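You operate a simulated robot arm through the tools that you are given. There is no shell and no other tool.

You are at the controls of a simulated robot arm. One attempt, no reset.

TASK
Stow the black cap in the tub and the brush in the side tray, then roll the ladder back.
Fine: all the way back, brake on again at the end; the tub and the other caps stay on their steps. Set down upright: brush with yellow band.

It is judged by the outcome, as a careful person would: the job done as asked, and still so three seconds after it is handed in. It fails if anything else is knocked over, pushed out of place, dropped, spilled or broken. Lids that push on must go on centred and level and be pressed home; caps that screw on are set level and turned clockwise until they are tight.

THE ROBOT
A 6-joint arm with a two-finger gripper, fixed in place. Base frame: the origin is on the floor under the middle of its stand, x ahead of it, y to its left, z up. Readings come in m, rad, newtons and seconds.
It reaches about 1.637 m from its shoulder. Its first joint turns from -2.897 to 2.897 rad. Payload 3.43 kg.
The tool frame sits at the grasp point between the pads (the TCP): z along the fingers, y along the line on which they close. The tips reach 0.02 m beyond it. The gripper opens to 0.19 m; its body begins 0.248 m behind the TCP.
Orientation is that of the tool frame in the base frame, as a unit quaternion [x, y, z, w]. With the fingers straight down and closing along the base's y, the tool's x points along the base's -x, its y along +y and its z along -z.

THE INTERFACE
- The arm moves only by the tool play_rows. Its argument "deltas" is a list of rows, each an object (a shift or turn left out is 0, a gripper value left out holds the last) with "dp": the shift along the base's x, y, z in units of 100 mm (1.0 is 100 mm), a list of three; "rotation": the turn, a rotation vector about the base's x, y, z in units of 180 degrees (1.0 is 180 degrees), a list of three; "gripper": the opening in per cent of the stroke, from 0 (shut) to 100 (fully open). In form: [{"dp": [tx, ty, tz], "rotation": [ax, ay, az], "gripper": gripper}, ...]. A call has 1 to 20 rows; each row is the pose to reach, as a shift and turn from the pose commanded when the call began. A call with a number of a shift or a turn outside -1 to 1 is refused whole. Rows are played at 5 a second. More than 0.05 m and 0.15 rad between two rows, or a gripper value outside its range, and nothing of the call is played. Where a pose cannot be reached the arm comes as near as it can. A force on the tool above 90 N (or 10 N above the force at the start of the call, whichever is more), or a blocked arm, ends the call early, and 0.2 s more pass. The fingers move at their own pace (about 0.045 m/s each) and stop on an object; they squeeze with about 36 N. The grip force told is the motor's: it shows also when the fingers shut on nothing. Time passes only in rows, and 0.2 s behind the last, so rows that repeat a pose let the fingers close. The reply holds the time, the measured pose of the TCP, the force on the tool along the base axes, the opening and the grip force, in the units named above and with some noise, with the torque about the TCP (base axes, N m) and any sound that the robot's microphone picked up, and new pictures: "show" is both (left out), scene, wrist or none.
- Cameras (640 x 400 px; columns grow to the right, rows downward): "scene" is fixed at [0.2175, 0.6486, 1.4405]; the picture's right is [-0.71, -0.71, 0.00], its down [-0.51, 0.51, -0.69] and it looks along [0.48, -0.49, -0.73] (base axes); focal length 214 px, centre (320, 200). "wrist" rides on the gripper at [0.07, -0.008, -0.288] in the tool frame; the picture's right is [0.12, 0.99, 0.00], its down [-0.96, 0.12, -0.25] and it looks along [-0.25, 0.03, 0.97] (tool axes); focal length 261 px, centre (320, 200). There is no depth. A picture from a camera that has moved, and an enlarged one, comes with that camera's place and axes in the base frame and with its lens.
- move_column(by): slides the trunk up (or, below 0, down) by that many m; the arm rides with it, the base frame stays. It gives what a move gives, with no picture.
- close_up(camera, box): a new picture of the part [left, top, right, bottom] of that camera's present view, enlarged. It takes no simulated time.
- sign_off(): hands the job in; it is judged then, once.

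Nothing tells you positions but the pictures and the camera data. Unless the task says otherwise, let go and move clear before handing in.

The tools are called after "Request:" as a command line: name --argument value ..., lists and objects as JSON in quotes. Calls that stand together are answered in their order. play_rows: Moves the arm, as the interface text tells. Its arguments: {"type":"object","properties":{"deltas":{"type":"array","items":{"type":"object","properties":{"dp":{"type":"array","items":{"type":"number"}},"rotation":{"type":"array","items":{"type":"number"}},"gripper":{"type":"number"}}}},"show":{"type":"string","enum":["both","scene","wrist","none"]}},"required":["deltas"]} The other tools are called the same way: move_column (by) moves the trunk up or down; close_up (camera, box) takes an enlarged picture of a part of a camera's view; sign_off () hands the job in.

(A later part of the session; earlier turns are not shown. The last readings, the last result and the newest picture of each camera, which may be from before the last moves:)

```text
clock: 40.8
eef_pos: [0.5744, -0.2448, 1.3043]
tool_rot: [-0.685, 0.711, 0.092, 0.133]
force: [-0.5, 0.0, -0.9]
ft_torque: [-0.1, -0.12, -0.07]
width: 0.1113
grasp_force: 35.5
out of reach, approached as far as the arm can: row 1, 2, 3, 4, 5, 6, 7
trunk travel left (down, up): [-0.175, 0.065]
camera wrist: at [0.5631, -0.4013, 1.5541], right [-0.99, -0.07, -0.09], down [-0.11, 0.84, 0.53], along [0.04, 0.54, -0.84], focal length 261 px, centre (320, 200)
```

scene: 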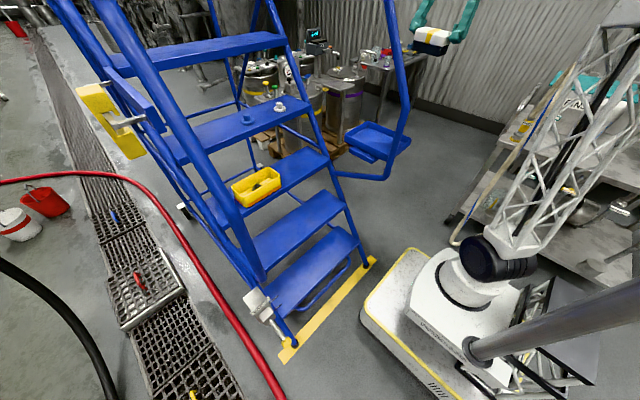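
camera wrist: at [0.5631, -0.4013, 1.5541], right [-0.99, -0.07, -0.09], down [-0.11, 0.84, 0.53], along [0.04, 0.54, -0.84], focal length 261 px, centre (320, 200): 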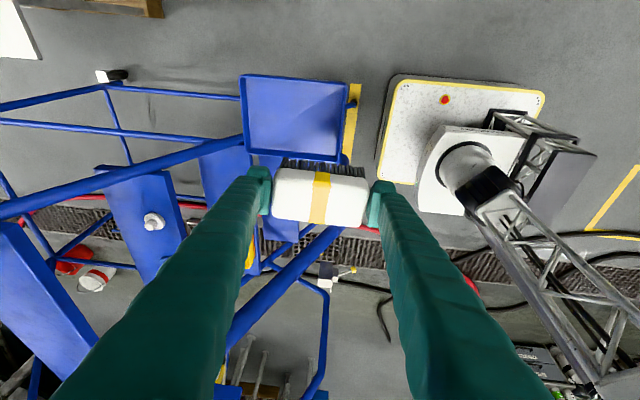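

Straightening up: the arm had to drop to z 1.30 and ended slightly off in tilt, which I'll correct as I come down. First a close look at the tray from here.

Request:
close_up --camera "wrist" --box '[220, 60, 380, 180]'

Request:
close_up --camera "scene" --box '[330, 0, 490, 190]'

```text
3.33 times, centred on (300, 120) of wrist
camera zoom: at [0.5631, -0.4013, 1.5541], right [-0.99, -0.07, -0.09], down [-0.11, 0.84, 0.53], along [0.04, 0.54, -0.84], focal length 869 px, centre (387, 467)
```

zoom: 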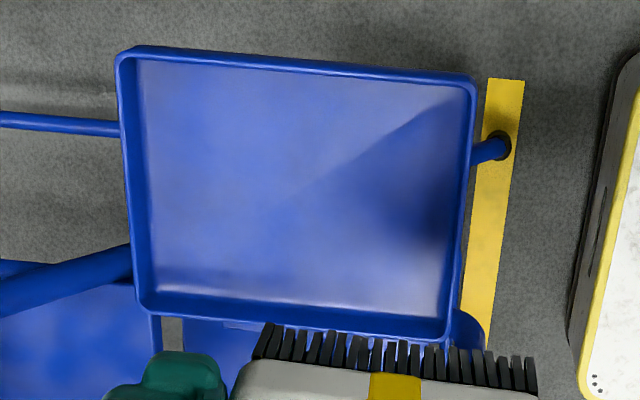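

```text
2.11 times, centred on (410, 95) of scene
camera zoom: at [0.2175, 0.6486, 1.4405], right [-0.71, -0.71, 0.0], down [-0.51, 0.51, -0.69], along [0.48, -0.49, -0.73], focal length 452 px, centre (130, 421)
```

zoom: 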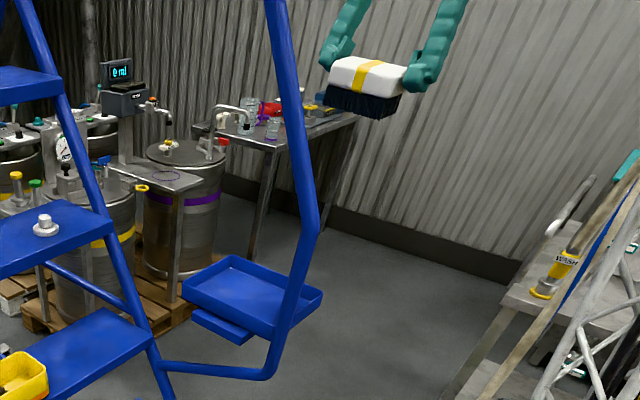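

The tray spans about x 0.554–0.81, y -0.298 to -0.105, rim z≈0.885. I move over its centre, correct the small tilt, and come down to z≈1.1.

Request:
play_rows --deltas '[{"dp": [0.2, 0.1, -0.35], "rotation": [0.0049, 0.008, 0.007]}, {"dp": [0.4, 0.2, -0.7], "rotation": [0.0098, 0.0159, 0.0142]}, {"dp": [0.55, 0.2, -1.0], "rotation": [0.0098, 0.0159, 0.0142]}]' --show "none"

Request:
play_rows --deltas '[{"dp": [0.2, 0.1, -0.35]}, {"dp": [0.4, 0.2, -0.7]}, {"dp": [0.53, 0.2, -1.0]}]' --show "both"

```text
clock: 41.6
eef_pos: [0.628, -0.224, 1.2038]
tool_rot: [-0.696, 0.697, 0.124, 0.123]
force: [0.4, 0.1, -1.3]
ft_torque: [0.01, -0.07, 0.0]
width: 0.1115
grasp_force: 35.8
trunk travel left (down, up): [-0.175, 0.065]
```

```text
clock: 42.4
eef_pos: [0.6792, -0.204, 1.1043]
tool_rot: [-0.695, 0.698, 0.124, 0.124]
force: [0.6, -0.6, -0.9]
ft_torque: [-0.03, -0.07, -0.05]
width: 0.1112
grasp_force: 36.7
trunk travel left (down, up): [-0.175, 0.065]
camera wrist: at [0.687, -0.3688, 1.3499], right [-0.99, -0.11, -0.04], down [-0.11, 0.82, 0.56], along [-0.03, 0.57, -0.82], focal length 261 px, centre (320, 200)
```

scene: 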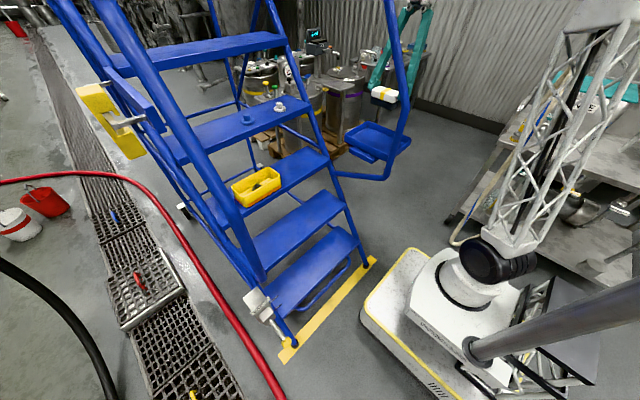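
wrist: 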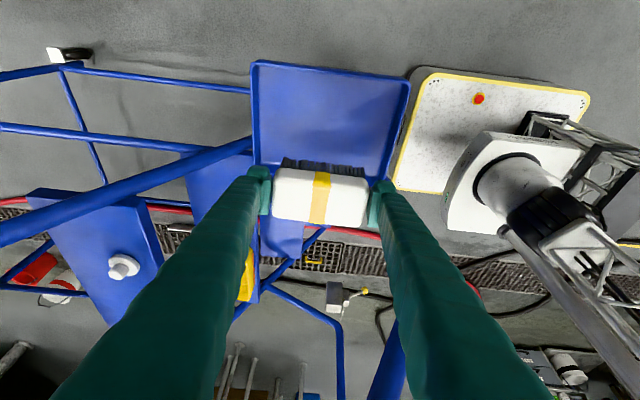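

The brush is upright and centred over the tray. I lower toward the tray floor in stages.

Request:
play_rows --deltas '[{"dp": [0, 0, -0.35]}, {"dp": [0, 0, -0.7]}, {"dp": [0, 0, -1.0]}]' --show "none"

Request:
play_rows --deltas '[{"dp": [0, 0, -0.2]}, {"dp": [0, 0, -0.5]}]' --show "both"

Request:
close_up --camera "scene" --box '[330, 60, 440, 190]'

Request:
close_up --camera "wrist" --box '[200, 60, 440, 240]'

```text
clock: 43.2
eef_pos: [0.6797, -0.2026, 1.0049]
tool_rot: [-0.695, 0.697, 0.124, 0.124]
force: [-0.3, -0.6, -1.6]
ft_torque: [-0.03, -0.06, 0.01]
width: 0.1109
grasp_force: 35.6
trunk travel left (down, up): [-0.175, 0.065]
```

```text
clock: 43.8
eef_pos: [0.6762, -0.2015, 0.9536]
tool_rot: [-0.696, 0.697, 0.123, 0.124]
force: [0.4, 0.1, -1.3]
ft_torque: [-0.08, -0.1, -0.02]
width: 0.1114
grasp_force: 35.6
trunk travel left (down, up): [-0.175, 0.065]
camera wrist: at [0.6854, -0.3671, 1.1995], right [-0.99, -0.11, -0.04], down [-0.11, 0.82, 0.56], along [-0.03, 0.56, -0.82], focal length 261 px, centre (320, 200)
```

scene: 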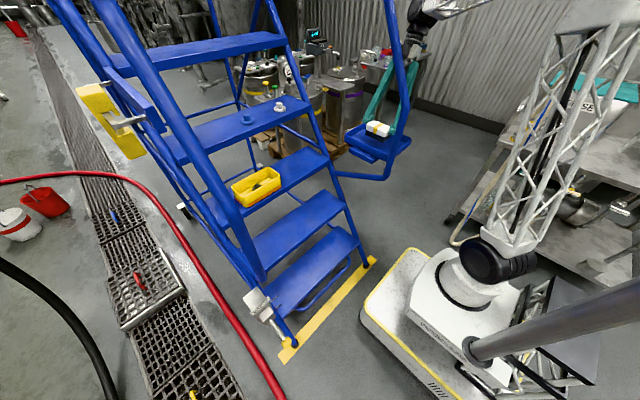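
wrist: 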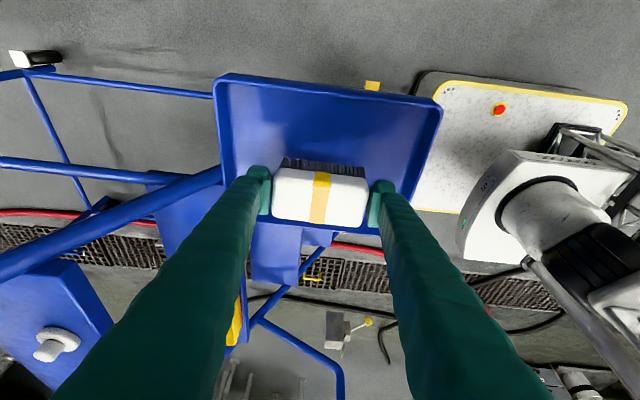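

```text
3.08 times, centred on (385, 125) of scene
camera zoom: at [0.2175, 0.6486, 1.4405], right [-0.71, -0.71, 0.0], down [-0.51, 0.51, -0.69], along [0.48, -0.49, -0.73], focal length 660 px, centre (120, 431)
```

zoom: 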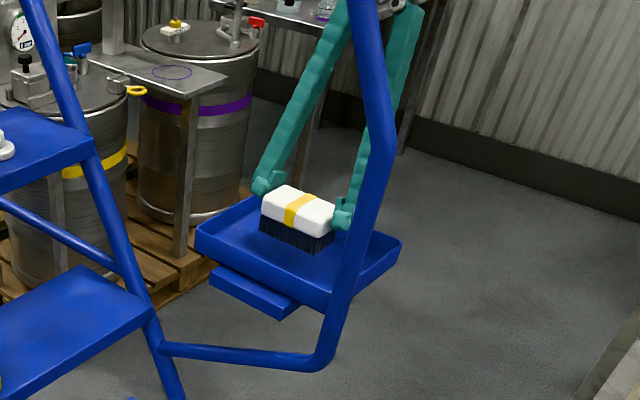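

```text
2.22 times, centred on (320, 150) of wrist
camera zoom: at [0.6854, -0.3671, 1.1995], right [-0.99, -0.11, -0.04], down [-0.11, 0.82, 0.56], along [-0.03, 0.56, -0.82], focal length 579 px, centre (320, 311)
```

zoom: 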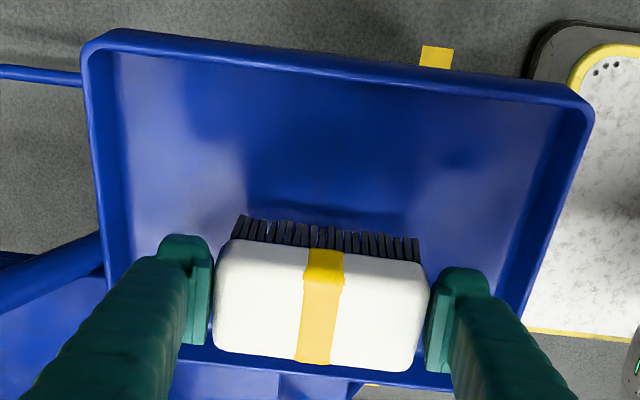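

Everything is lined up inside the tray walls. I lower the last few centimetres in small steps, watching for floor contact.

Request:
play_rows --deltas '[{"dp": [0, 0, -0.15]}, {"dp": [0, 0, -0.3]}]' --show "none"

Request:
play_rows --deltas '[{"dp": [0, 0, -0.04]}, {"dp": [0, 0, -0.08]}]' --show "none"

Request:
close_up --camera "scene" --box '[340, 90, 420, 170]'

```text
clock: 44.4
eef_pos: [0.6793, -0.2015, 0.924]
tool_rot: [-0.696, 0.697, 0.124, 0.124]
force: [0.1, -0.7, -0.5]
ft_torque: [-0.03, -0.04, -0.02]
width: 0.1111
grasp_force: 35.8
trunk travel left (down, up): [-0.175, 0.065]
```

```text
clock: 45.0
eef_pos: [0.6792, -0.2007, 0.9181]
tool_rot: [-0.696, 0.697, 0.123, 0.124]
force: [-0.9, -2.3, 21.2]
ft_torque: [0.12, 0.36, 0.06]
width: 0.1115
grasp_force: 35.7
trunk travel left (down, up): [-0.175, 0.065]
```

```text
5.00 times, centred on (380, 130) of scene
camera zoom: at [0.2175, 0.6486, 1.4405], right [-0.71, -0.71, 0.0], down [-0.51, 0.51, -0.69], along [0.48, -0.49, -0.73], focal length 1072 px, centre (20, 550)
```

zoom: 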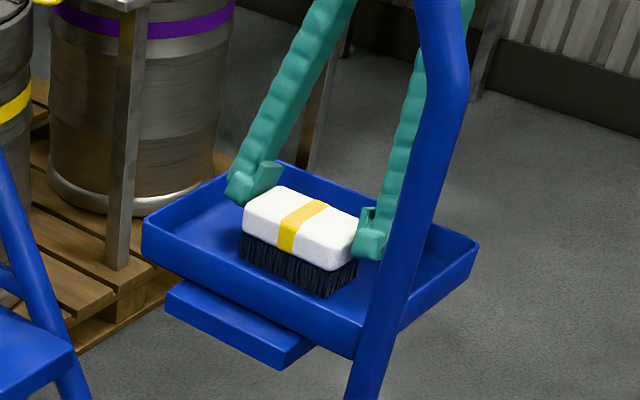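

The brush stands on the tray floor (21 N up). I ease off 3 mm and open the fingers to let go.

Request:
play_rows --deltas '[{"dp": [0, 0, 0.03]}, {"dp": [0, 0, 0.03], "gripper": 64}, {"dp": [0, 0, 0.03], "gripper": 70}, {"dp": [0, 0, 0.03], "gripper": 72}, {"dp": [0, 0, 0.03], "gripper": 72}]' --show "wrist"

Request:
close_up --camera "scene" --box '[340, 90, 420, 170]'

```text
clock: 46.2
eef_pos: [0.6796, -0.2018, 0.9203]
tool_rot: [-0.696, 0.696, 0.124, 0.124]
force: [0.9, 0.0, 0.0]
ft_torque: [0.0, -0.01, -0.01]
width: 0.1366
grasp_force: 0.1
trunk travel left (down, up): [-0.175, 0.065]
camera wrist: at [0.687, -0.3665, 1.1653], right [-0.99, -0.11, -0.04], down [-0.11, 0.82, 0.56], along [-0.03, 0.57, -0.82], focal length 261 px, centre (320, 200)
```

wrist: 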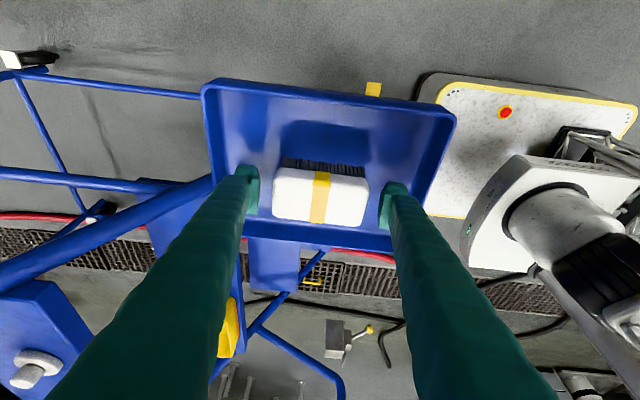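

```text
5.00 times, centred on (380, 130) of scene
camera zoom: at [0.2175, 0.6486, 1.4405], right [-0.71, -0.71, 0.0], down [-0.51, 0.51, -0.69], along [0.48, -0.49, -0.73], focal length 1072 px, centre (20, 550)
```

zoom: 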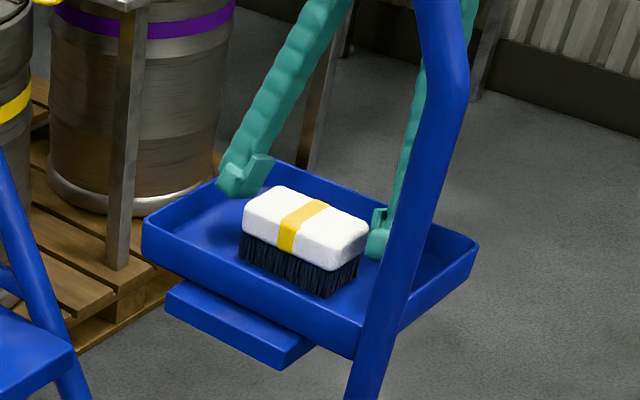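

The brush stands upright in the tray, free of the fingers. I lift straight out and look around, including at the robot's own surroundings.

Request:
play_rows --deltas '[{"dp": [0, 0, 0.2]}, {"dp": [0, 0, 0.5]}, {"dp": [0, 0, 1.0]}]' --show "none"

Request:
play_rows --deltas '[{"dp": [-0.1, -0.1, 0.3]}, {"dp": [-0.2, -0.2, 0.7]}, {"dp": [-0.4, -0.3, 1.0]}]' --show "both"

Request:
close_up --camera "wrist" --box '[360, 60, 640, 400]'

Request:
close_up --camera "wrist" --box '[0, 60, 280, 300]'

Request:
close_up --camera "scene" --box '[340, 90, 420, 170]'

```text
clock: 47.0
eef_pos: [0.6771, -0.2032, 1.0187]
tool_rot: [-0.695, 0.697, 0.125, 0.125]
force: [0.6, 0.3, -0.4]
ft_torque: [0.05, 0.11, 0.01]
width: 0.1366
grasp_force: 0.0
trunk travel left (down, up): [-0.175, 0.065]
```

```text
clock: 47.8
eef_pos: [0.6389, -0.2317, 1.1176]
tool_rot: [-0.695, 0.697, 0.124, 0.124]
force: [0.8, 0.0, 0.3]
ft_torque: [0.02, 0.13, 0.04]
width: 0.1367
grasp_force: 0.0
trunk travel left (down, up): [-0.175, 0.065]
camera wrist: at [0.6475, -0.3981, 1.3625], right [-0.99, -0.11, -0.04], down [-0.11, 0.82, 0.57], along [-0.03, 0.57, -0.82], focal length 261 px, centre (320, 200)
```

scene: 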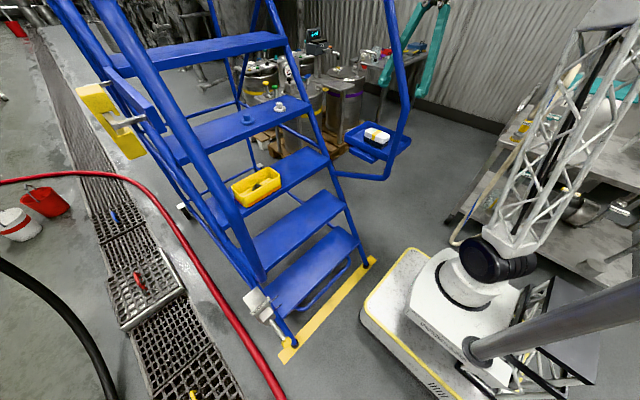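
wrist: 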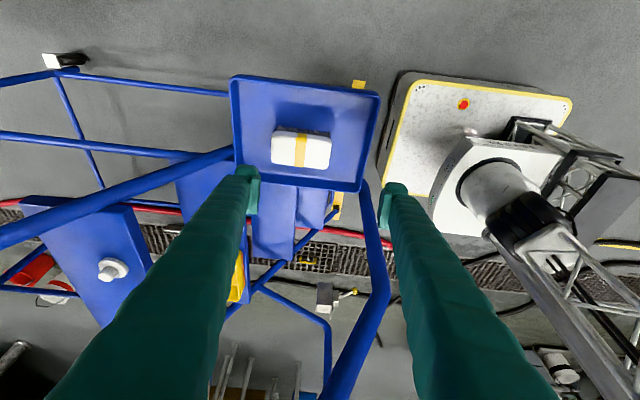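

```text
1.18 times, centred on (500, 230) of wrist
camera zoom: at [0.6475, -0.3981, 1.3625], right [-0.99, -0.11, -0.04], down [-0.11, 0.82, 0.57], along [-0.03, 0.57, -0.82], focal length 307 px, centre (108, 165)
```

zoom: 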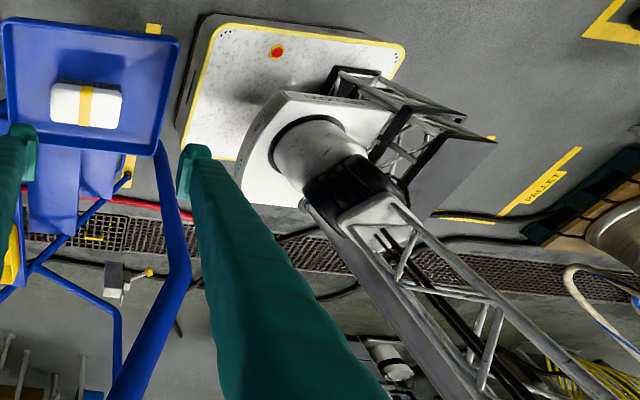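

```text
1.67 times, centred on (140, 180) of wrist
camera zoom: at [0.6475, -0.3981, 1.3625], right [-0.99, -0.11, -0.04], down [-0.11, 0.82, 0.57], along [-0.03, 0.57, -0.82], focal length 434 px, centre (620, 233)
```

zoom: 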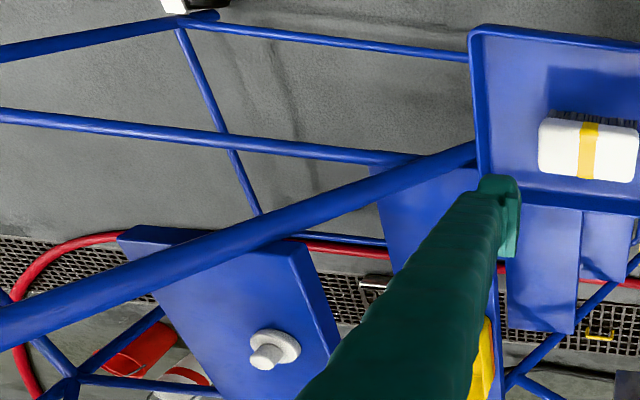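

```text
5.00 times, centred on (380, 130) of scene
camera zoom: at [0.2175, 0.6486, 1.4405], right [-0.71, -0.71, 0.0], down [-0.51, 0.51, -0.69], along [0.48, -0.49, -0.73], focal length 1072 px, centre (20, 550)
```

zoom: 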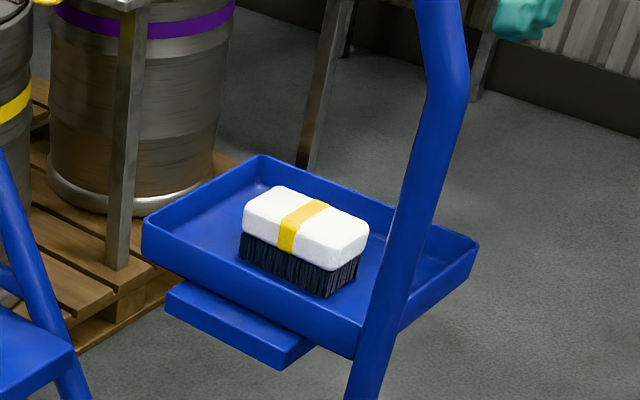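

The brush is standing upright and clear in the tray. Next is the brake: I zoom in on the brake box from this angle.

Request:
close_up --camera "wrist" --box '[290, 265, 370, 325]'

Request:
close_up --camera "scene" --box '[240, 280, 300, 350]'

Request:
close_up --camera "wrist" --box '[0, 140, 240, 320]'

```text
6.67 times, centred on (330, 295) of wrist
camera zoom: at [0.6475, -0.3981, 1.3625], right [-0.99, -0.11, -0.04], down [-0.11, 0.82, 0.57], along [-0.03, 0.57, -0.82], focal length 1738 px, centre (253, -433)
```

zoom: 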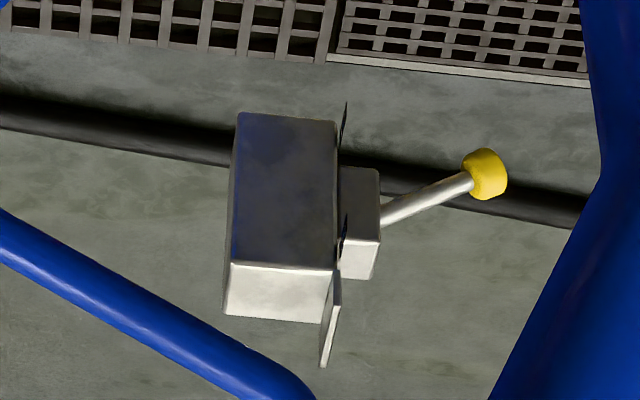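

```text
5.71 times, centred on (270, 315) of scene
camera zoom: at [0.2175, 0.6486, 1.4405], right [-0.71, -0.71, 0.0], down [-0.51, 0.51, -0.69], along [0.48, -0.49, -0.73], focal length 1226 px, centre (606, -457)
```

zoom: 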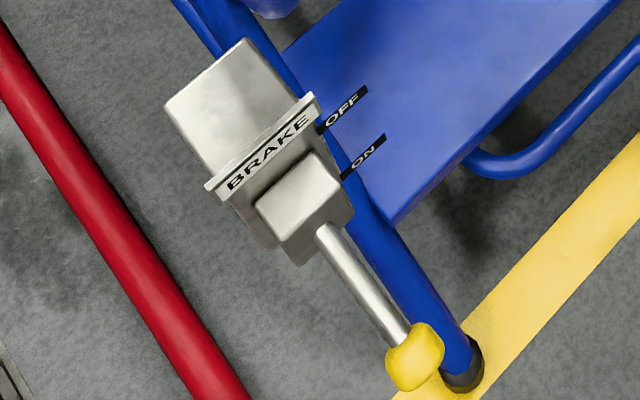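

```text
2.22 times, centred on (120, 230) of wrist
camera zoom: at [0.6475, -0.3981, 1.3625], right [-0.99, -0.11, -0.04], down [-0.11, 0.82, 0.57], along [-0.03, 0.57, -0.82], focal length 579 px, centre (764, 133)
```

zoom: 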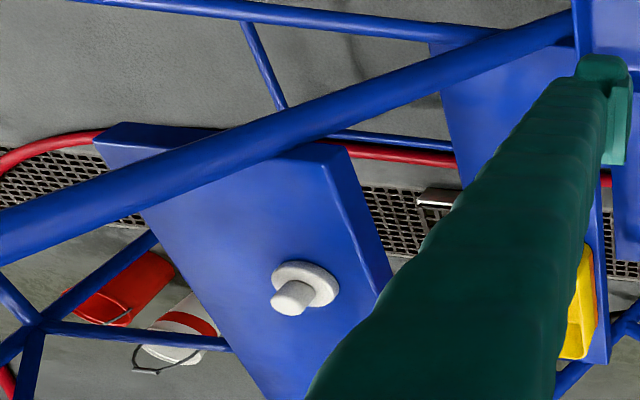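

The lever points toward the robot and about 25–38° down (at the ON flag, z≈0.595), with the OFF flag above it (z≈0.676); its knob is near (0.399, 0.619, 0.587). I'll back out of the tray area, unwind the yaw, and return over to the left side.

Request:
play_rows --deltas '[{"dp": [-0.2, -0.2, 0.4], "gripper": 40}, {"dp": [-0.4, -0.4, 0.8], "gripper": 30}, {"dp": [-0.5, -0.5, 1.0], "gripper": 30}]' --show "none"

Request:
play_rows --deltas '[{"rotation": [0, 0, -0.045]}, {"rotation": [0, 0, -0.09]}, {"rotation": [0, 0, -0.135]}, {"rotation": [0, 0, -0.18]}, {"rotation": [0, 0, -0.225]}, {"rotation": [0, 0, -0.27]}, {"rotation": [0, 0, -0.315]}, {"rotation": [0, 0, -0.36]}, {"rotation": [0, 0, -0.405]}, {"rotation": [0, 0, -0.45]}, {"rotation": [0, 0, -0.495]}]' --show "both"

```text
clock: 48.6
eef_pos: [0.5896, -0.282, 1.2212]
tool_rot: [-0.695, 0.697, 0.124, 0.125]
force: [-0.9, -0.4, 0.2]
ft_torque: [-0.02, 0.06, 0.06]
width: 0.067
grasp_force: 0.0
trunk travel left (down, up): [-0.175, 0.065]
```

```text
clock: 51.0
eef_pos: [0.5898, -0.2804, 1.2199]
tool_rot: [-0.005, 0.985, 0.001, 0.175]
force: [0.0, 0.1, -0.6]
ft_torque: [0.05, 0.04, 0.02]
width: 0.0573
grasp_force: 0.1
trunk travel left (down, up): [-0.175, 0.065]
camera wrist: at [0.4227, -0.2918, 1.4654], right [-0.12, 0.99, -0.04], down [0.82, 0.12, 0.56], along [0.56, 0.04, -0.82], focal length 261 px, centre (320, 200)
```

scene: 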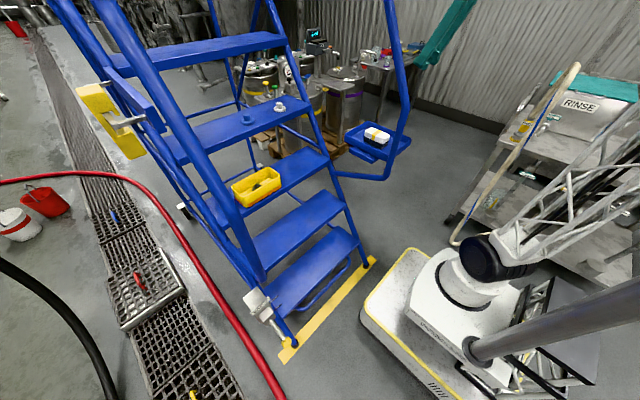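
wrist: 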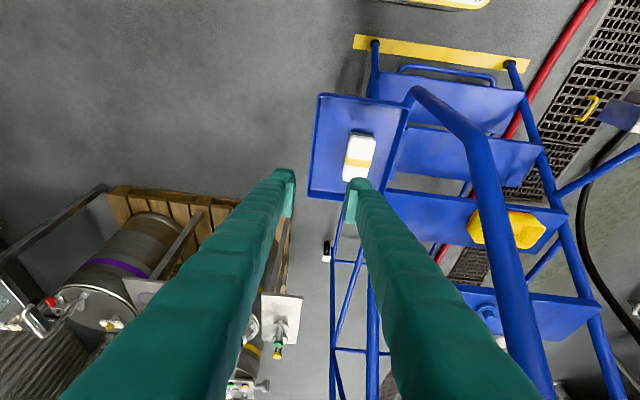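

Yaw is undone. I go up to the crossing height and back over to the inside of the ladder front.

Request:
play_rows --deltas '[{"dp": [-0.05, 0, 0.4]}, {"dp": [-0.1, 0, 0.8]}, {"dp": [-0.2, 0.1, 1.0]}]' --show "none"

Request:
play_rows --deltas '[{"dp": [0, 0.1, 0.35]}, {"dp": [0, 0.2, 0.7]}, {"dp": [0, 0.5, 1.0]}, {"dp": [0, 0.95, 1.0]}]' --show "none"

Request:
play_rows --deltas '[{"dp": [0, 0.35, 0]}, {"dp": [0, 0.7, 0]}, {"dp": [0, 1.0, 0]}]' --show "none"

Request:
play_rows --deltas '[{"dp": [0, 0.35, 0]}, {"dp": [0, 0.7, 0]}, {"dp": [0, 1.0, 0]}]' --show "both"

```text
clock: 51.8
eef_pos: [0.5718, -0.2718, 1.3202]
tool_rot: [-0.006, 0.984, 0.001, 0.176]
force: [-0.4, -1.1, 0.2]
ft_torque: [0.03, 0.03, 0.01]
width: 0.057
grasp_force: 0.0
trunk travel left (down, up): [-0.175, 0.065]
```

```text
clock: 52.8
eef_pos: [0.571, -0.1777, 1.4219]
tool_rot: [-0.006, 0.985, 0.001, 0.175]
force: [0.8, -0.5, -0.5]
ft_torque: [0.17, 0.05, 0.06]
width: 0.0567
grasp_force: 0.1
trunk travel left (down, up): [-0.175, 0.065]
```

```text
clock: 53.6
eef_pos: [0.5678, -0.0757, 1.4173]
tool_rot: [-0.007, 0.984, 0.001, 0.175]
force: [-0.8, 0.1, 0.1]
ft_torque: [0.08, 0.01, 0.06]
width: 0.0569
grasp_force: 0.0
trunk travel left (down, up): [-0.175, 0.065]
```

```text
clock: 54.4
eef_pos: [0.5686, 0.0239, 1.4175]
tool_rot: [-0.006, 0.984, 0.001, 0.175]
force: [-0.4, -0.6, 0.2]
ft_torque: [0.09, 0.04, 0.04]
width: 0.0569
grasp_force: 0.1
trunk travel left (down, up): [-0.175, 0.065]
camera wrist: at [0.4019, 0.014, 1.6636], right [-0.12, 0.99, -0.04], down [0.82, 0.13, 0.56], along [0.56, 0.04, -0.82], focal length 261 px, centre (320, 200)
```

scene: 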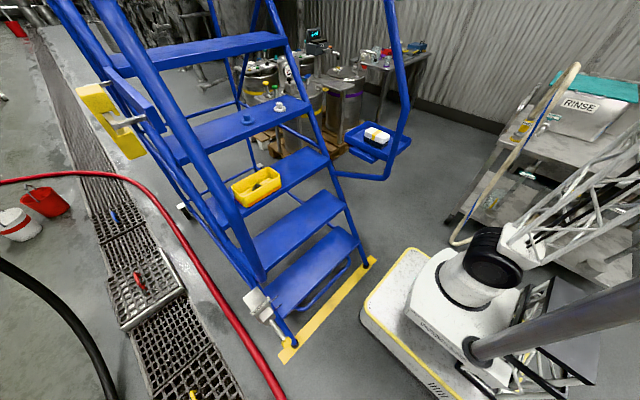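
wrist: 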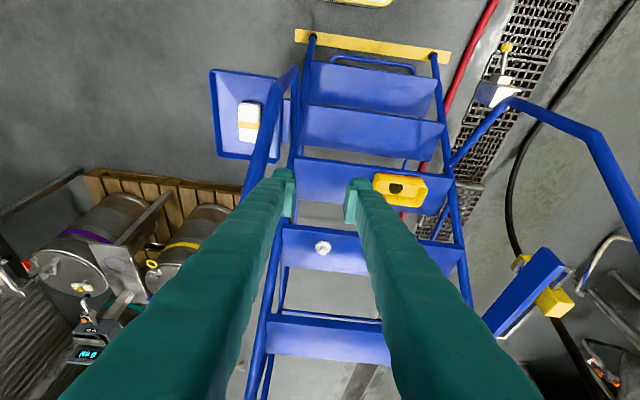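

Back inside the handrails. I take a look further along +x to see what lies behind the ladder before rolling it.

Request:
play_rows --deltas '[{"dp": [-0.2, 0.3, 0], "rotation": [0, -0.045, 0]}, {"dp": [-0.4, 0.6, 0], "rotation": [0, -0.09, 0]}, {"dp": [-0.6, 0.9, 0], "rotation": [0, -0.135, 0]}, {"dp": [-0.6, 1.0, 0], "rotation": [0, -0.18, 0]}, {"dp": [-0.6, 1.0, 0], "rotation": [0, -0.222, 0]}]' --show "wrist"

Request:
close_up --camera "wrist" --box '[160, 100, 480, 400]'

```text
clock: 55.8
eef_pos: [0.5227, 0.0491, 1.4205]
tool_rot: [0.062, 0.863, -0.04, 0.5]
force: [0.8, 0.0, 0.8]
ft_torque: [0.04, -0.01, 0.03]
width: 0.0568
grasp_force: 0.2
trunk travel left (down, up): [-0.175, 0.065]
stopped in row 5: the arm was blocked; the commanded pose is now the measured one
camera wrist: at [0.24, 0.0844, 1.5017], right [0.09, 0.99, -0.11], down [0.28, 0.08, 0.96], along [0.96, -0.12, -0.27], focal length 261 px, centre (320, 200)
```

wrist: 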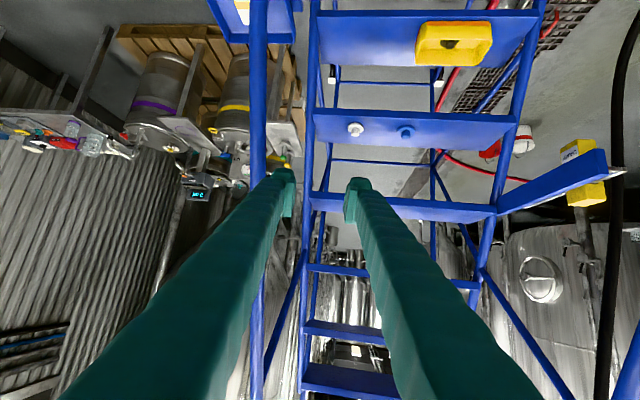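

```text
1.33 times, centred on (320, 250) of wrist
camera zoom: at [0.24, 0.0844, 1.5017], right [0.09, 0.99, -0.11], down [0.28, 0.08, 0.96], along [0.96, -0.12, -0.27], focal length 348 px, centre (320, 133)
```

zoom: 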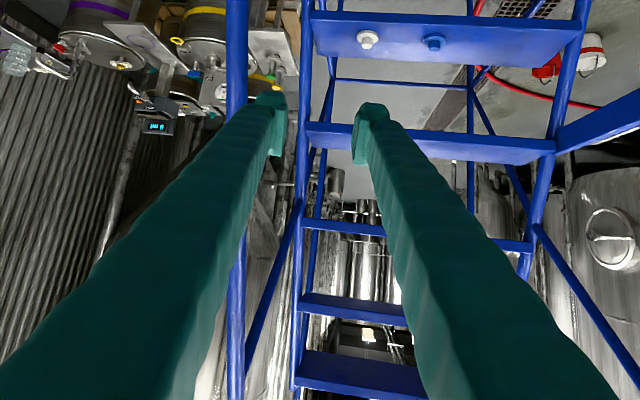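

The arm was blocked again while the wrist was close in (elbow folded back again), so I undo that tilt and move back outward. Nothing seems to obstruct the floor behind the ladder for a long way.

Request:
play_rows --deltas '[{"dp": [0.1, -0.1, 0], "rotation": [0.0037, 0.0446, 0.0089]}, {"dp": [0.3, -0.2, 0], "rotation": [0.0074, 0.0891, 0.0177]}, {"dp": [0.5, -0.2, 0], "rotation": [0.0112, 0.1337, 0.0266]}, {"dp": [0.6, -0.2, 0], "rotation": [0.0149, 0.1782, 0.0354]}, {"dp": [0.6, -0.2, 0], "rotation": [0.0186, 0.2228, 0.0443]}]' --show "both"

```text
clock: 57.0
eef_pos: [0.5821, 0.0275, 1.4208]
tool_rot: [0.001, 0.985, -0.001, 0.174]
force: [-1.8, -0.5, 1.5]
ft_torque: [0.26, -0.27, 0.12]
width: 0.0567
grasp_force: 0.0
trunk travel left (down, up): [-0.175, 0.065]
camera wrist: at [0.4171, 0.02, 1.6671], right [-0.11, 0.99, -0.04], down [0.82, 0.11, 0.56], along [0.56, 0.03, -0.83], focal length 261 px, centre (320, 200)
```

scene: 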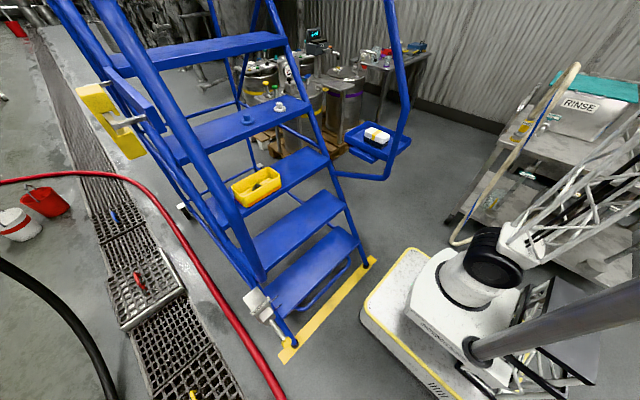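
wrist: 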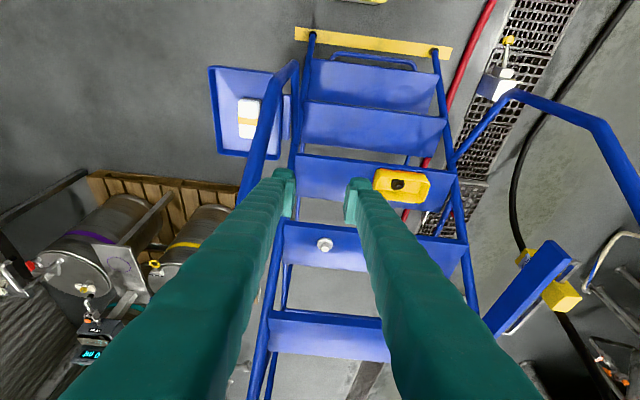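

Recovered at (0.58, 0.03, 1.42). I go toward the left side while keeping the arm extended, making the tool vertical on the way.

Request:
play_rows --deltas '[{"dp": [0, 0.3, -0.2], "rotation": [0, 0.037, 0]}, {"dp": [0, 0.6, -0.4], "rotation": [0, 0.074, 0]}, {"dp": [0, 0.9, -0.6], "rotation": [0, 0.111, 0]}]' --show "none"

Request:
play_rows --deltas '[{"dp": [-0.15, 0.3, -0.2]}, {"dp": [-0.3, 0.6, -0.4]}, {"dp": [-0.4, 0.95, -0.5]}]' --show "none"

Request:
play_rows --deltas '[{"dp": [-0.15, 0.3, -0.2]}, {"dp": [-0.3, 0.6, -0.4]}, {"dp": [-0.4, 0.95, -0.5]}]' --show "both"

```text
clock: 57.8
eef_pos: [0.5812, 0.1204, 1.3534]
tool_rot: [0.0, 1.0, -0.001, 0.004]
force: [-1.2, 0.4, 1.5]
ft_torque: [0.13, -0.28, 0.01]
width: 0.0571
grasp_force: 0.1
out of reach, approached as far as the arm can: row 3
trunk travel left (down, up): [-0.175, 0.065]
```

```text
clock: 58.6
eef_pos: [0.5431, 0.2144, 1.303]
tool_rot: [0.001, 1.0, -0.002, 0.0]
force: [-0.1, -0.2, 0.6]
ft_torque: [0.15, -0.01, -0.02]
width: 0.0569
grasp_force: 0.0
trunk travel left (down, up): [-0.175, 0.065]
```

```text
clock: 59.4
eef_pos: [0.5019, 0.3093, 1.2545]
tool_rot: [0.001, 1.0, -0.002, 0.001]
force: [0.3, -0.7, 0.2]
ft_torque: [0.14, -0.01, 0.01]
width: 0.0569
grasp_force: 0.1
trunk travel left (down, up): [-0.175, 0.065]
camera wrist: at [0.4303, 0.3017, 1.5413], right [-0.12, 0.99, 0.0], down [0.96, 0.12, 0.25], along [0.25, 0.03, -0.97], focal length 261 px, centre (320, 200)
```

scene: 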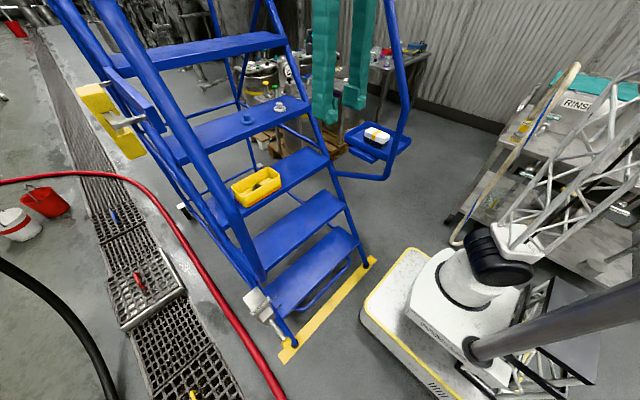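
wrist: 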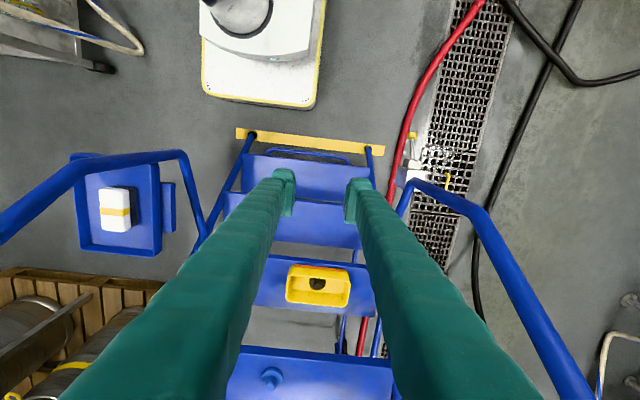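

I have a clear top view; the left handrail is vertical at x≈0.53, y≈0.59 from z 0.80 to 1.13. I continue around its front toward the brake knob.

Request:
play_rows --deltas '[{"dp": [-0.2, 0.3, -0.2]}, {"dp": [-0.4, 0.6, -0.4]}, {"dp": [-0.5, 0.95, -0.6]}]' --show "none"

Request:
play_rows --deltas '[{"dp": [-0.2, 0.3, -0.3]}, {"dp": [-0.35, 0.6, -0.6]}, {"dp": [-0.5, 0.95, -0.8]}]' --show "both"

```text
clock: 60.2
eef_pos: [0.4518, 0.4049, 1.1932]
tool_rot: [0.001, 1.0, -0.001, 0.001]
force: [0.1, -0.4, 0.2]
ft_torque: [0.14, 0.01, 0.03]
width: 0.057
grasp_force: 0.1
trunk travel left (down, up): [-0.175, 0.065]
```

```text
clock: 61.0
eef_pos: [0.4051, 0.4994, 1.1115]
tool_rot: [0.004, 1.0, -0.002, 0.0]
force: [-0.4, -1.3, 0.6]
ft_torque: [0.19, -0.03, 0.0]
width: 0.0571
grasp_force: 0.0
trunk travel left (down, up): [-0.175, 0.065]
camera wrist: at [0.3345, 0.4927, 1.3993], right [-0.11, 0.99, 0.0], down [0.96, 0.11, 0.25], along [0.25, 0.02, -0.97], focal length 261 px, centre (320, 200)
```

scene: 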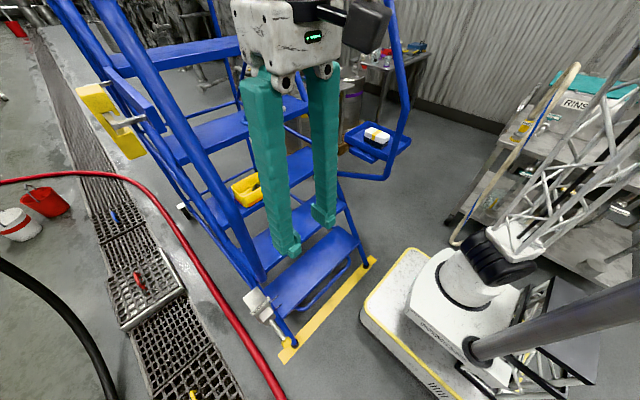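
wrist: 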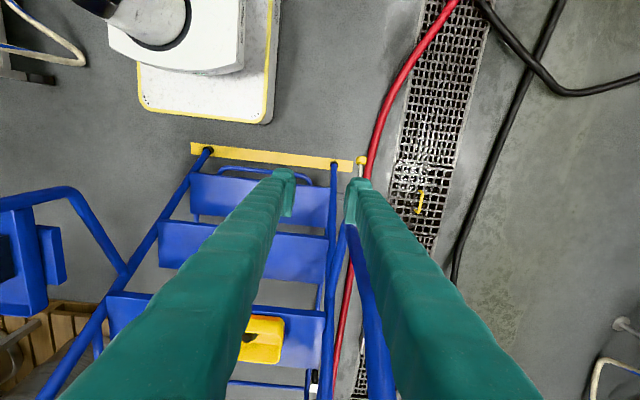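

The knob shows up at about (0.403, 0.623). I descend beside it at x≈0.41, staying clear of the handrail, then tilt slightly.

Request:
play_rows --deltas '[{"dp": [0, 0.2, -0.4]}, {"dp": [0, 0.4, -0.8]}, {"dp": [0, 0.6, -1.0]}]' --show "none"

Request:
play_rows --deltas '[{"dp": [-0.1, 0.2, -0.4]}, {"dp": [-0.2, 0.4, -0.8]}, {"dp": [-0.3, 0.6, -1.0]}]' --show "none"

Request:
play_rows --deltas '[{"dp": [0, 0, -0.3], "rotation": [0, -0.03, 0]}, {"dp": [0, 0, -0.6], "rotation": [0, -0.06, 0]}, {"dp": [0, 0, -0.8], "rotation": [0, -0.083, 0]}]' --show "both"

```text
clock: 61.8
eef_pos: [0.4031, 0.5579, 1.0181]
tool_rot: [-0.001, 1.0, -0.001, 0.0]
force: [0.6, -0.3, 0.7]
ft_torque: [0.18, -0.04, 0.03]
width: 0.0569
grasp_force: 0.1
trunk travel left (down, up): [-0.175, 0.065]
```

```text
clock: 62.6
eef_pos: [0.3721, 0.6198, 0.9143]
tool_rot: [0.0, 1.0, -0.001, 0.0]
force: [0.5, -0.6, 1.1]
ft_torque: [0.14, -0.06, -0.01]
width: 0.0569
grasp_force: 0.1
trunk travel left (down, up): [-0.175, 0.065]
```

```text
clock: 63.4
eef_pos: [0.3742, 0.6186, 0.8351]
tool_rot: [0.001, 0.991, -0.001, 0.132]
force: [0.0, 0.1, 0.1]
ft_torque: [0.04, 0.1, 0.04]
width: 0.0571
grasp_force: 0.0
trunk travel left (down, up): [-0.175, 0.065]
camera wrist: at [0.2304, 0.6116, 1.0928], right [-0.11, 0.99, -0.03], down [0.86, 0.12, 0.49], along [0.49, 0.03, -0.87], focal length 261 px, centre (320, 200)
```

scene: 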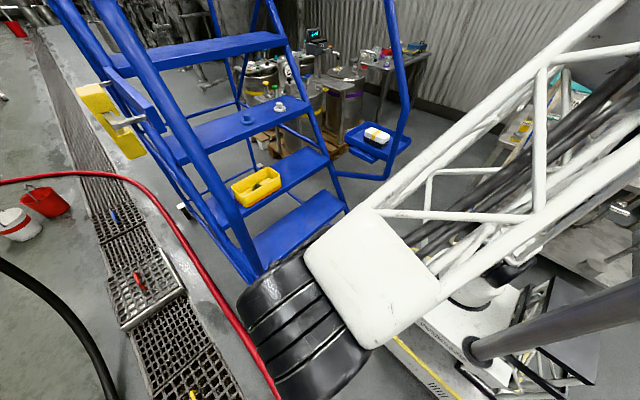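
wrist: 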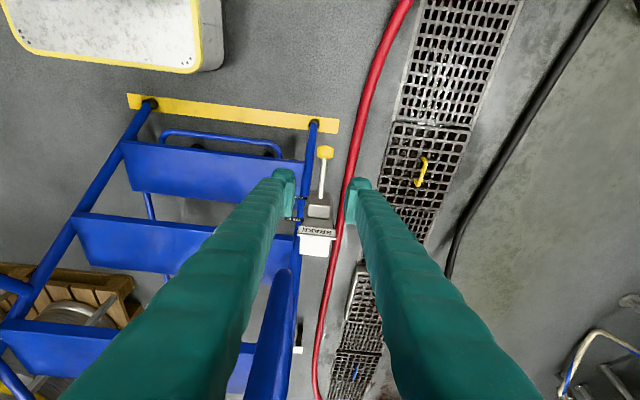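

The lever and brake box lie between the fingers in the wrist view. I zoom in on them.

Request:
close_up --camera "wrist" --box '[270, 130, 370, 270]'

```text
2.86 times, centred on (320, 200) of wrist
camera zoom: at [0.2304, 0.6116, 1.0928], right [-0.11, 0.99, -0.03], down [0.86, 0.12, 0.49], along [0.49, 0.03, -0.87], focal length 745 px, centre (320, 200)
```

zoom: 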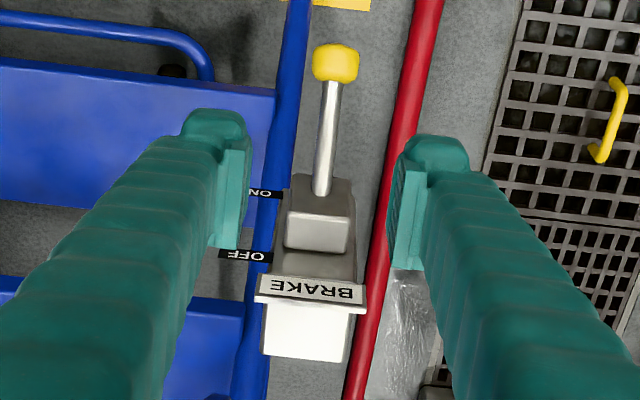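

The lever's hub block sits at x≈0.475–0.505, z≈0.63–0.68, so the lever pivots there and points down to ON; OFF should be lever up. I open slightly and go down to straddle the yellow knob.

Request:
play_rows --deltas '[{"dp": [0.1, 0.03, -0.3], "gripper": 44}, {"dp": [0.2, 0.05, -0.6], "gripper": 44}, {"dp": [0.3, 0.05, -1.0], "gripper": 44}]' --show "none"

Request:
play_rows --deltas '[{"dp": [0, 0, -0.3]}, {"dp": [0, 0, -0.6]}]' --show "wrist"

Request:
close_up --camera "wrist" --box '[260, 120, 380, 240]'

```text
clock: 64.2
eef_pos: [0.4015, 0.6243, 0.7338]
tool_rot: [0.001, 0.991, -0.002, 0.131]
force: [-0.2, -0.3, 1.0]
ft_torque: [0.1, -0.02, 0.01]
width: 0.0836
grasp_force: 0.1
trunk travel left (down, up): [-0.175, 0.065]
```

```text
clock: 64.8
eef_pos: [0.4025, 0.6238, 0.6706]
tool_rot: [0.002, 0.991, -0.002, 0.132]
force: [-0.1, -1.3, -0.2]
ft_torque: [0.11, -0.01, 0.05]
width: 0.0837
grasp_force: 0.1
trunk travel left (down, up): [-0.175, 0.065]
camera wrist: at [0.2603, 0.617, 0.9305], right [-0.11, 0.99, -0.03], down [0.87, 0.11, 0.49], along [0.49, 0.03, -0.87], focal length 261 px, centre (320, 200)
```

wrist: 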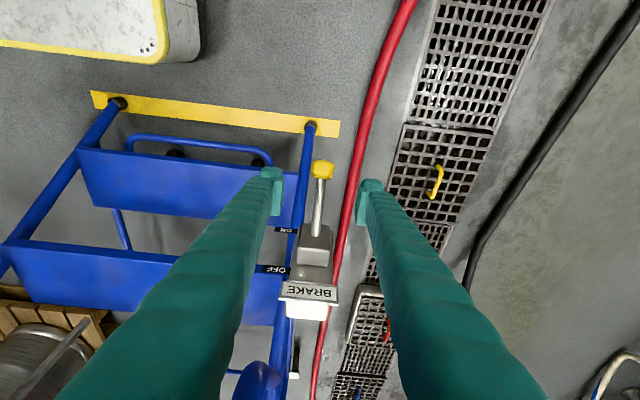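

```text
3.33 times, centred on (320, 180) of wrist
camera zoom: at [0.2603, 0.617, 0.9305], right [-0.11, 0.99, -0.03], down [0.87, 0.11, 0.49], along [0.49, 0.03, -0.87], focal length 869 px, centre (320, 267)
```

zoom: 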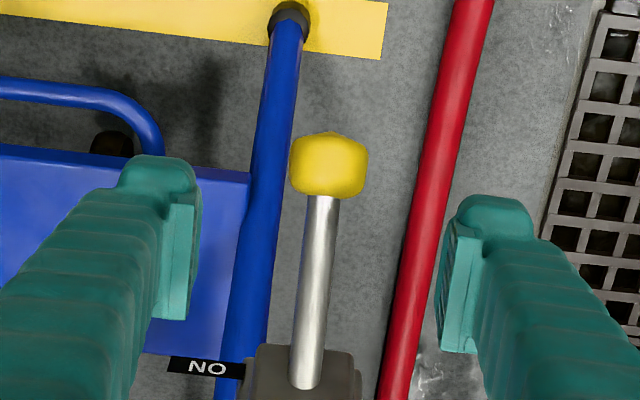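

The knob is at about (0.404, 0.627, 0.592), centred between the fingers. I lower the TCP onto it and close.

Request:
play_rows --deltas '[{"dp": [0.02, 0.03, -0.3]}, {"dp": [0.02, 0.03, -0.6]}, {"dp": [0.02, 0.03, -0.79]}]' --show "wrist"

Request:
close_up --camera "wrist" --box '[260, 120, 380, 240]'

```text
clock: 65.6
eef_pos: [0.4043, 0.6269, 0.5926]
tool_rot: [0.001, 0.991, -0.002, 0.131]
force: [-0.5, -0.4, -0.2]
ft_torque: [0.06, 0.0, 0.01]
width: 0.0835
grasp_force: 0.1
trunk travel left (down, up): [-0.175, 0.065]
camera wrist: at [0.2614, 0.6195, 0.8513], right [-0.11, 0.99, -0.03], down [0.87, 0.12, 0.49], along [0.49, 0.03, -0.87], focal length 261 px, centre (320, 200)
```

wrist: 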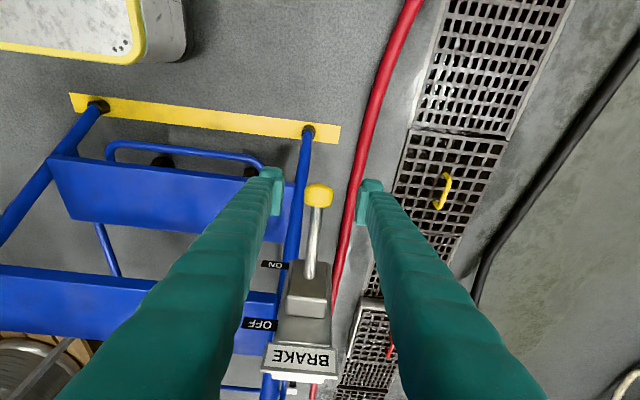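

```text
3.33 times, centred on (320, 180) of wrist
camera zoom: at [0.2614, 0.6195, 0.8513], right [-0.11, 0.99, -0.03], down [0.87, 0.12, 0.49], along [0.49, 0.03, -0.87], focal length 869 px, centre (320, 267)
```

zoom: 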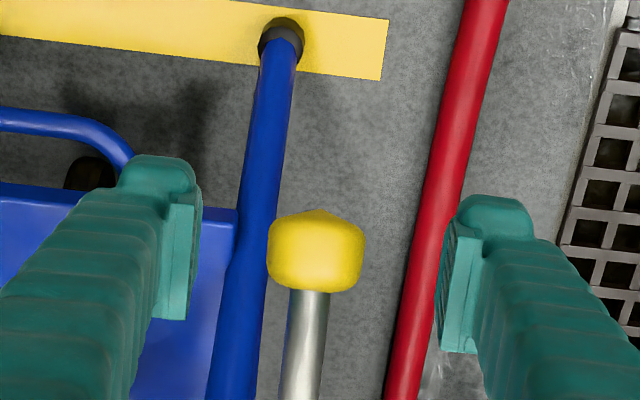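

The knob is exactly at the TCP. I close on it.

Request:
play_rows --deltas '[{"gripper": 30}, {"gripper": 20}, {"gripper": 10}, {"gripper": 0}, {"gripper": 0}, {"gripper": 0}]' --show "wrist"

Request:
close_up --camera "wrist" --box '[240, 140, 380, 280]'

```text
clock: 67.0
eef_pos: [0.4051, 0.6253, 0.5912]
tool_rot: [0.002, 0.991, -0.003, 0.13]
force: [-5.4, -22.4, -1.4]
ft_torque: [-0.17, 0.03, 0.04]
width: 0.0287
grasp_force: 44.9
trunk travel left (down, up): [-0.175, 0.065]
camera wrist: at [0.2618, 0.6184, 0.8512], right [-0.11, 0.99, -0.04], down [0.87, 0.12, 0.49], along [0.49, 0.02, -0.87], focal length 261 px, centre (320, 200)
```

wrist: 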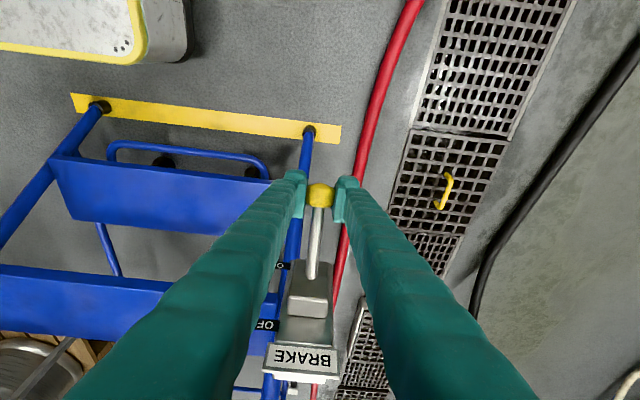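

```text
2.86 times, centred on (310, 210) of wrist
camera zoom: at [0.2618, 0.6184, 0.8512], right [-0.11, 0.99, -0.04], down [0.87, 0.12, 0.49], along [0.49, 0.02, -0.87], focal length 745 px, centre (349, 171)
```

zoom: 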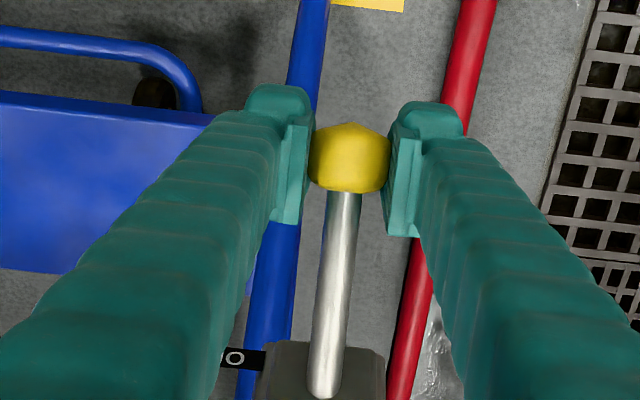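

Gripped with a slight sideways load, so I'll shift 3 mm toward -y and begin lifting the knob along its arc, checking forces.

Request:
play_rows --deltas '[{"dp": [0, -0.02, 0]}, {"dp": [-0.03, -0.03, 0.05]}, {"dp": [-0.065, -0.03, 0.11]}, {"dp": [-0.098, -0.03, 0.163]}]' --show "wrist"

Request:
close_up --camera "wrist" --box '[240, 140, 380, 280]'

```text
clock: 68.0
eef_pos: [0.396, 0.6249, 0.6113]
tool_rot: [0.001, 0.991, -0.002, 0.131]
force: [4.0, -5.6, -11.0]
ft_torque: [0.0, 0.99, 0.07]
width: 0.0286
grasp_force: 45.1
trunk travel left (down, up): [-0.175, 0.065]
camera wrist: at [0.2531, 0.6174, 0.8702], right [-0.11, 0.99, -0.03], down [0.87, 0.11, 0.49], along [0.49, 0.03, -0.87], focal length 261 px, centre (320, 200)
```

wrist: 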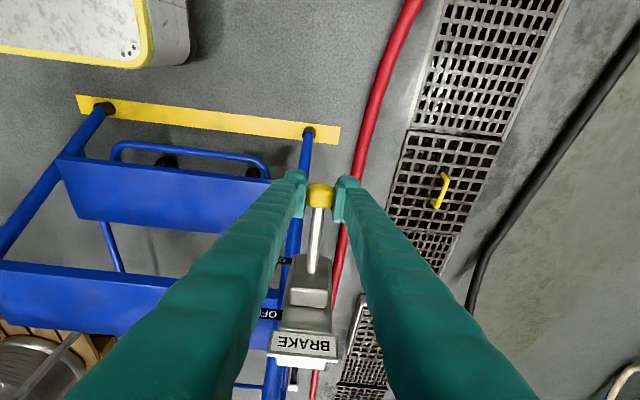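

```text
2.86 times, centred on (310, 210) of wrist
camera zoom: at [0.2531, 0.6174, 0.8702], right [-0.11, 0.99, -0.03], down [0.87, 0.11, 0.49], along [0.49, 0.03, -0.87], focal length 745 px, centre (349, 171)
```

zoom: 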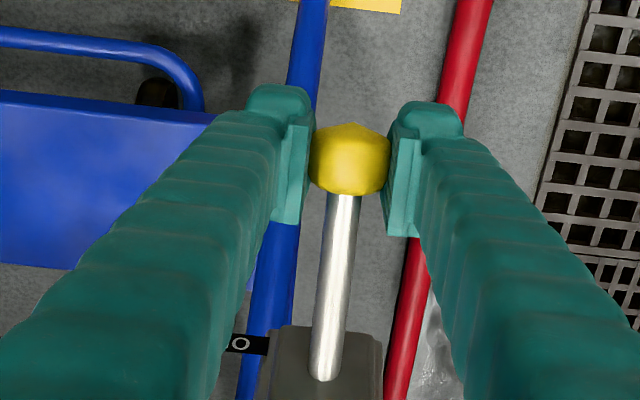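

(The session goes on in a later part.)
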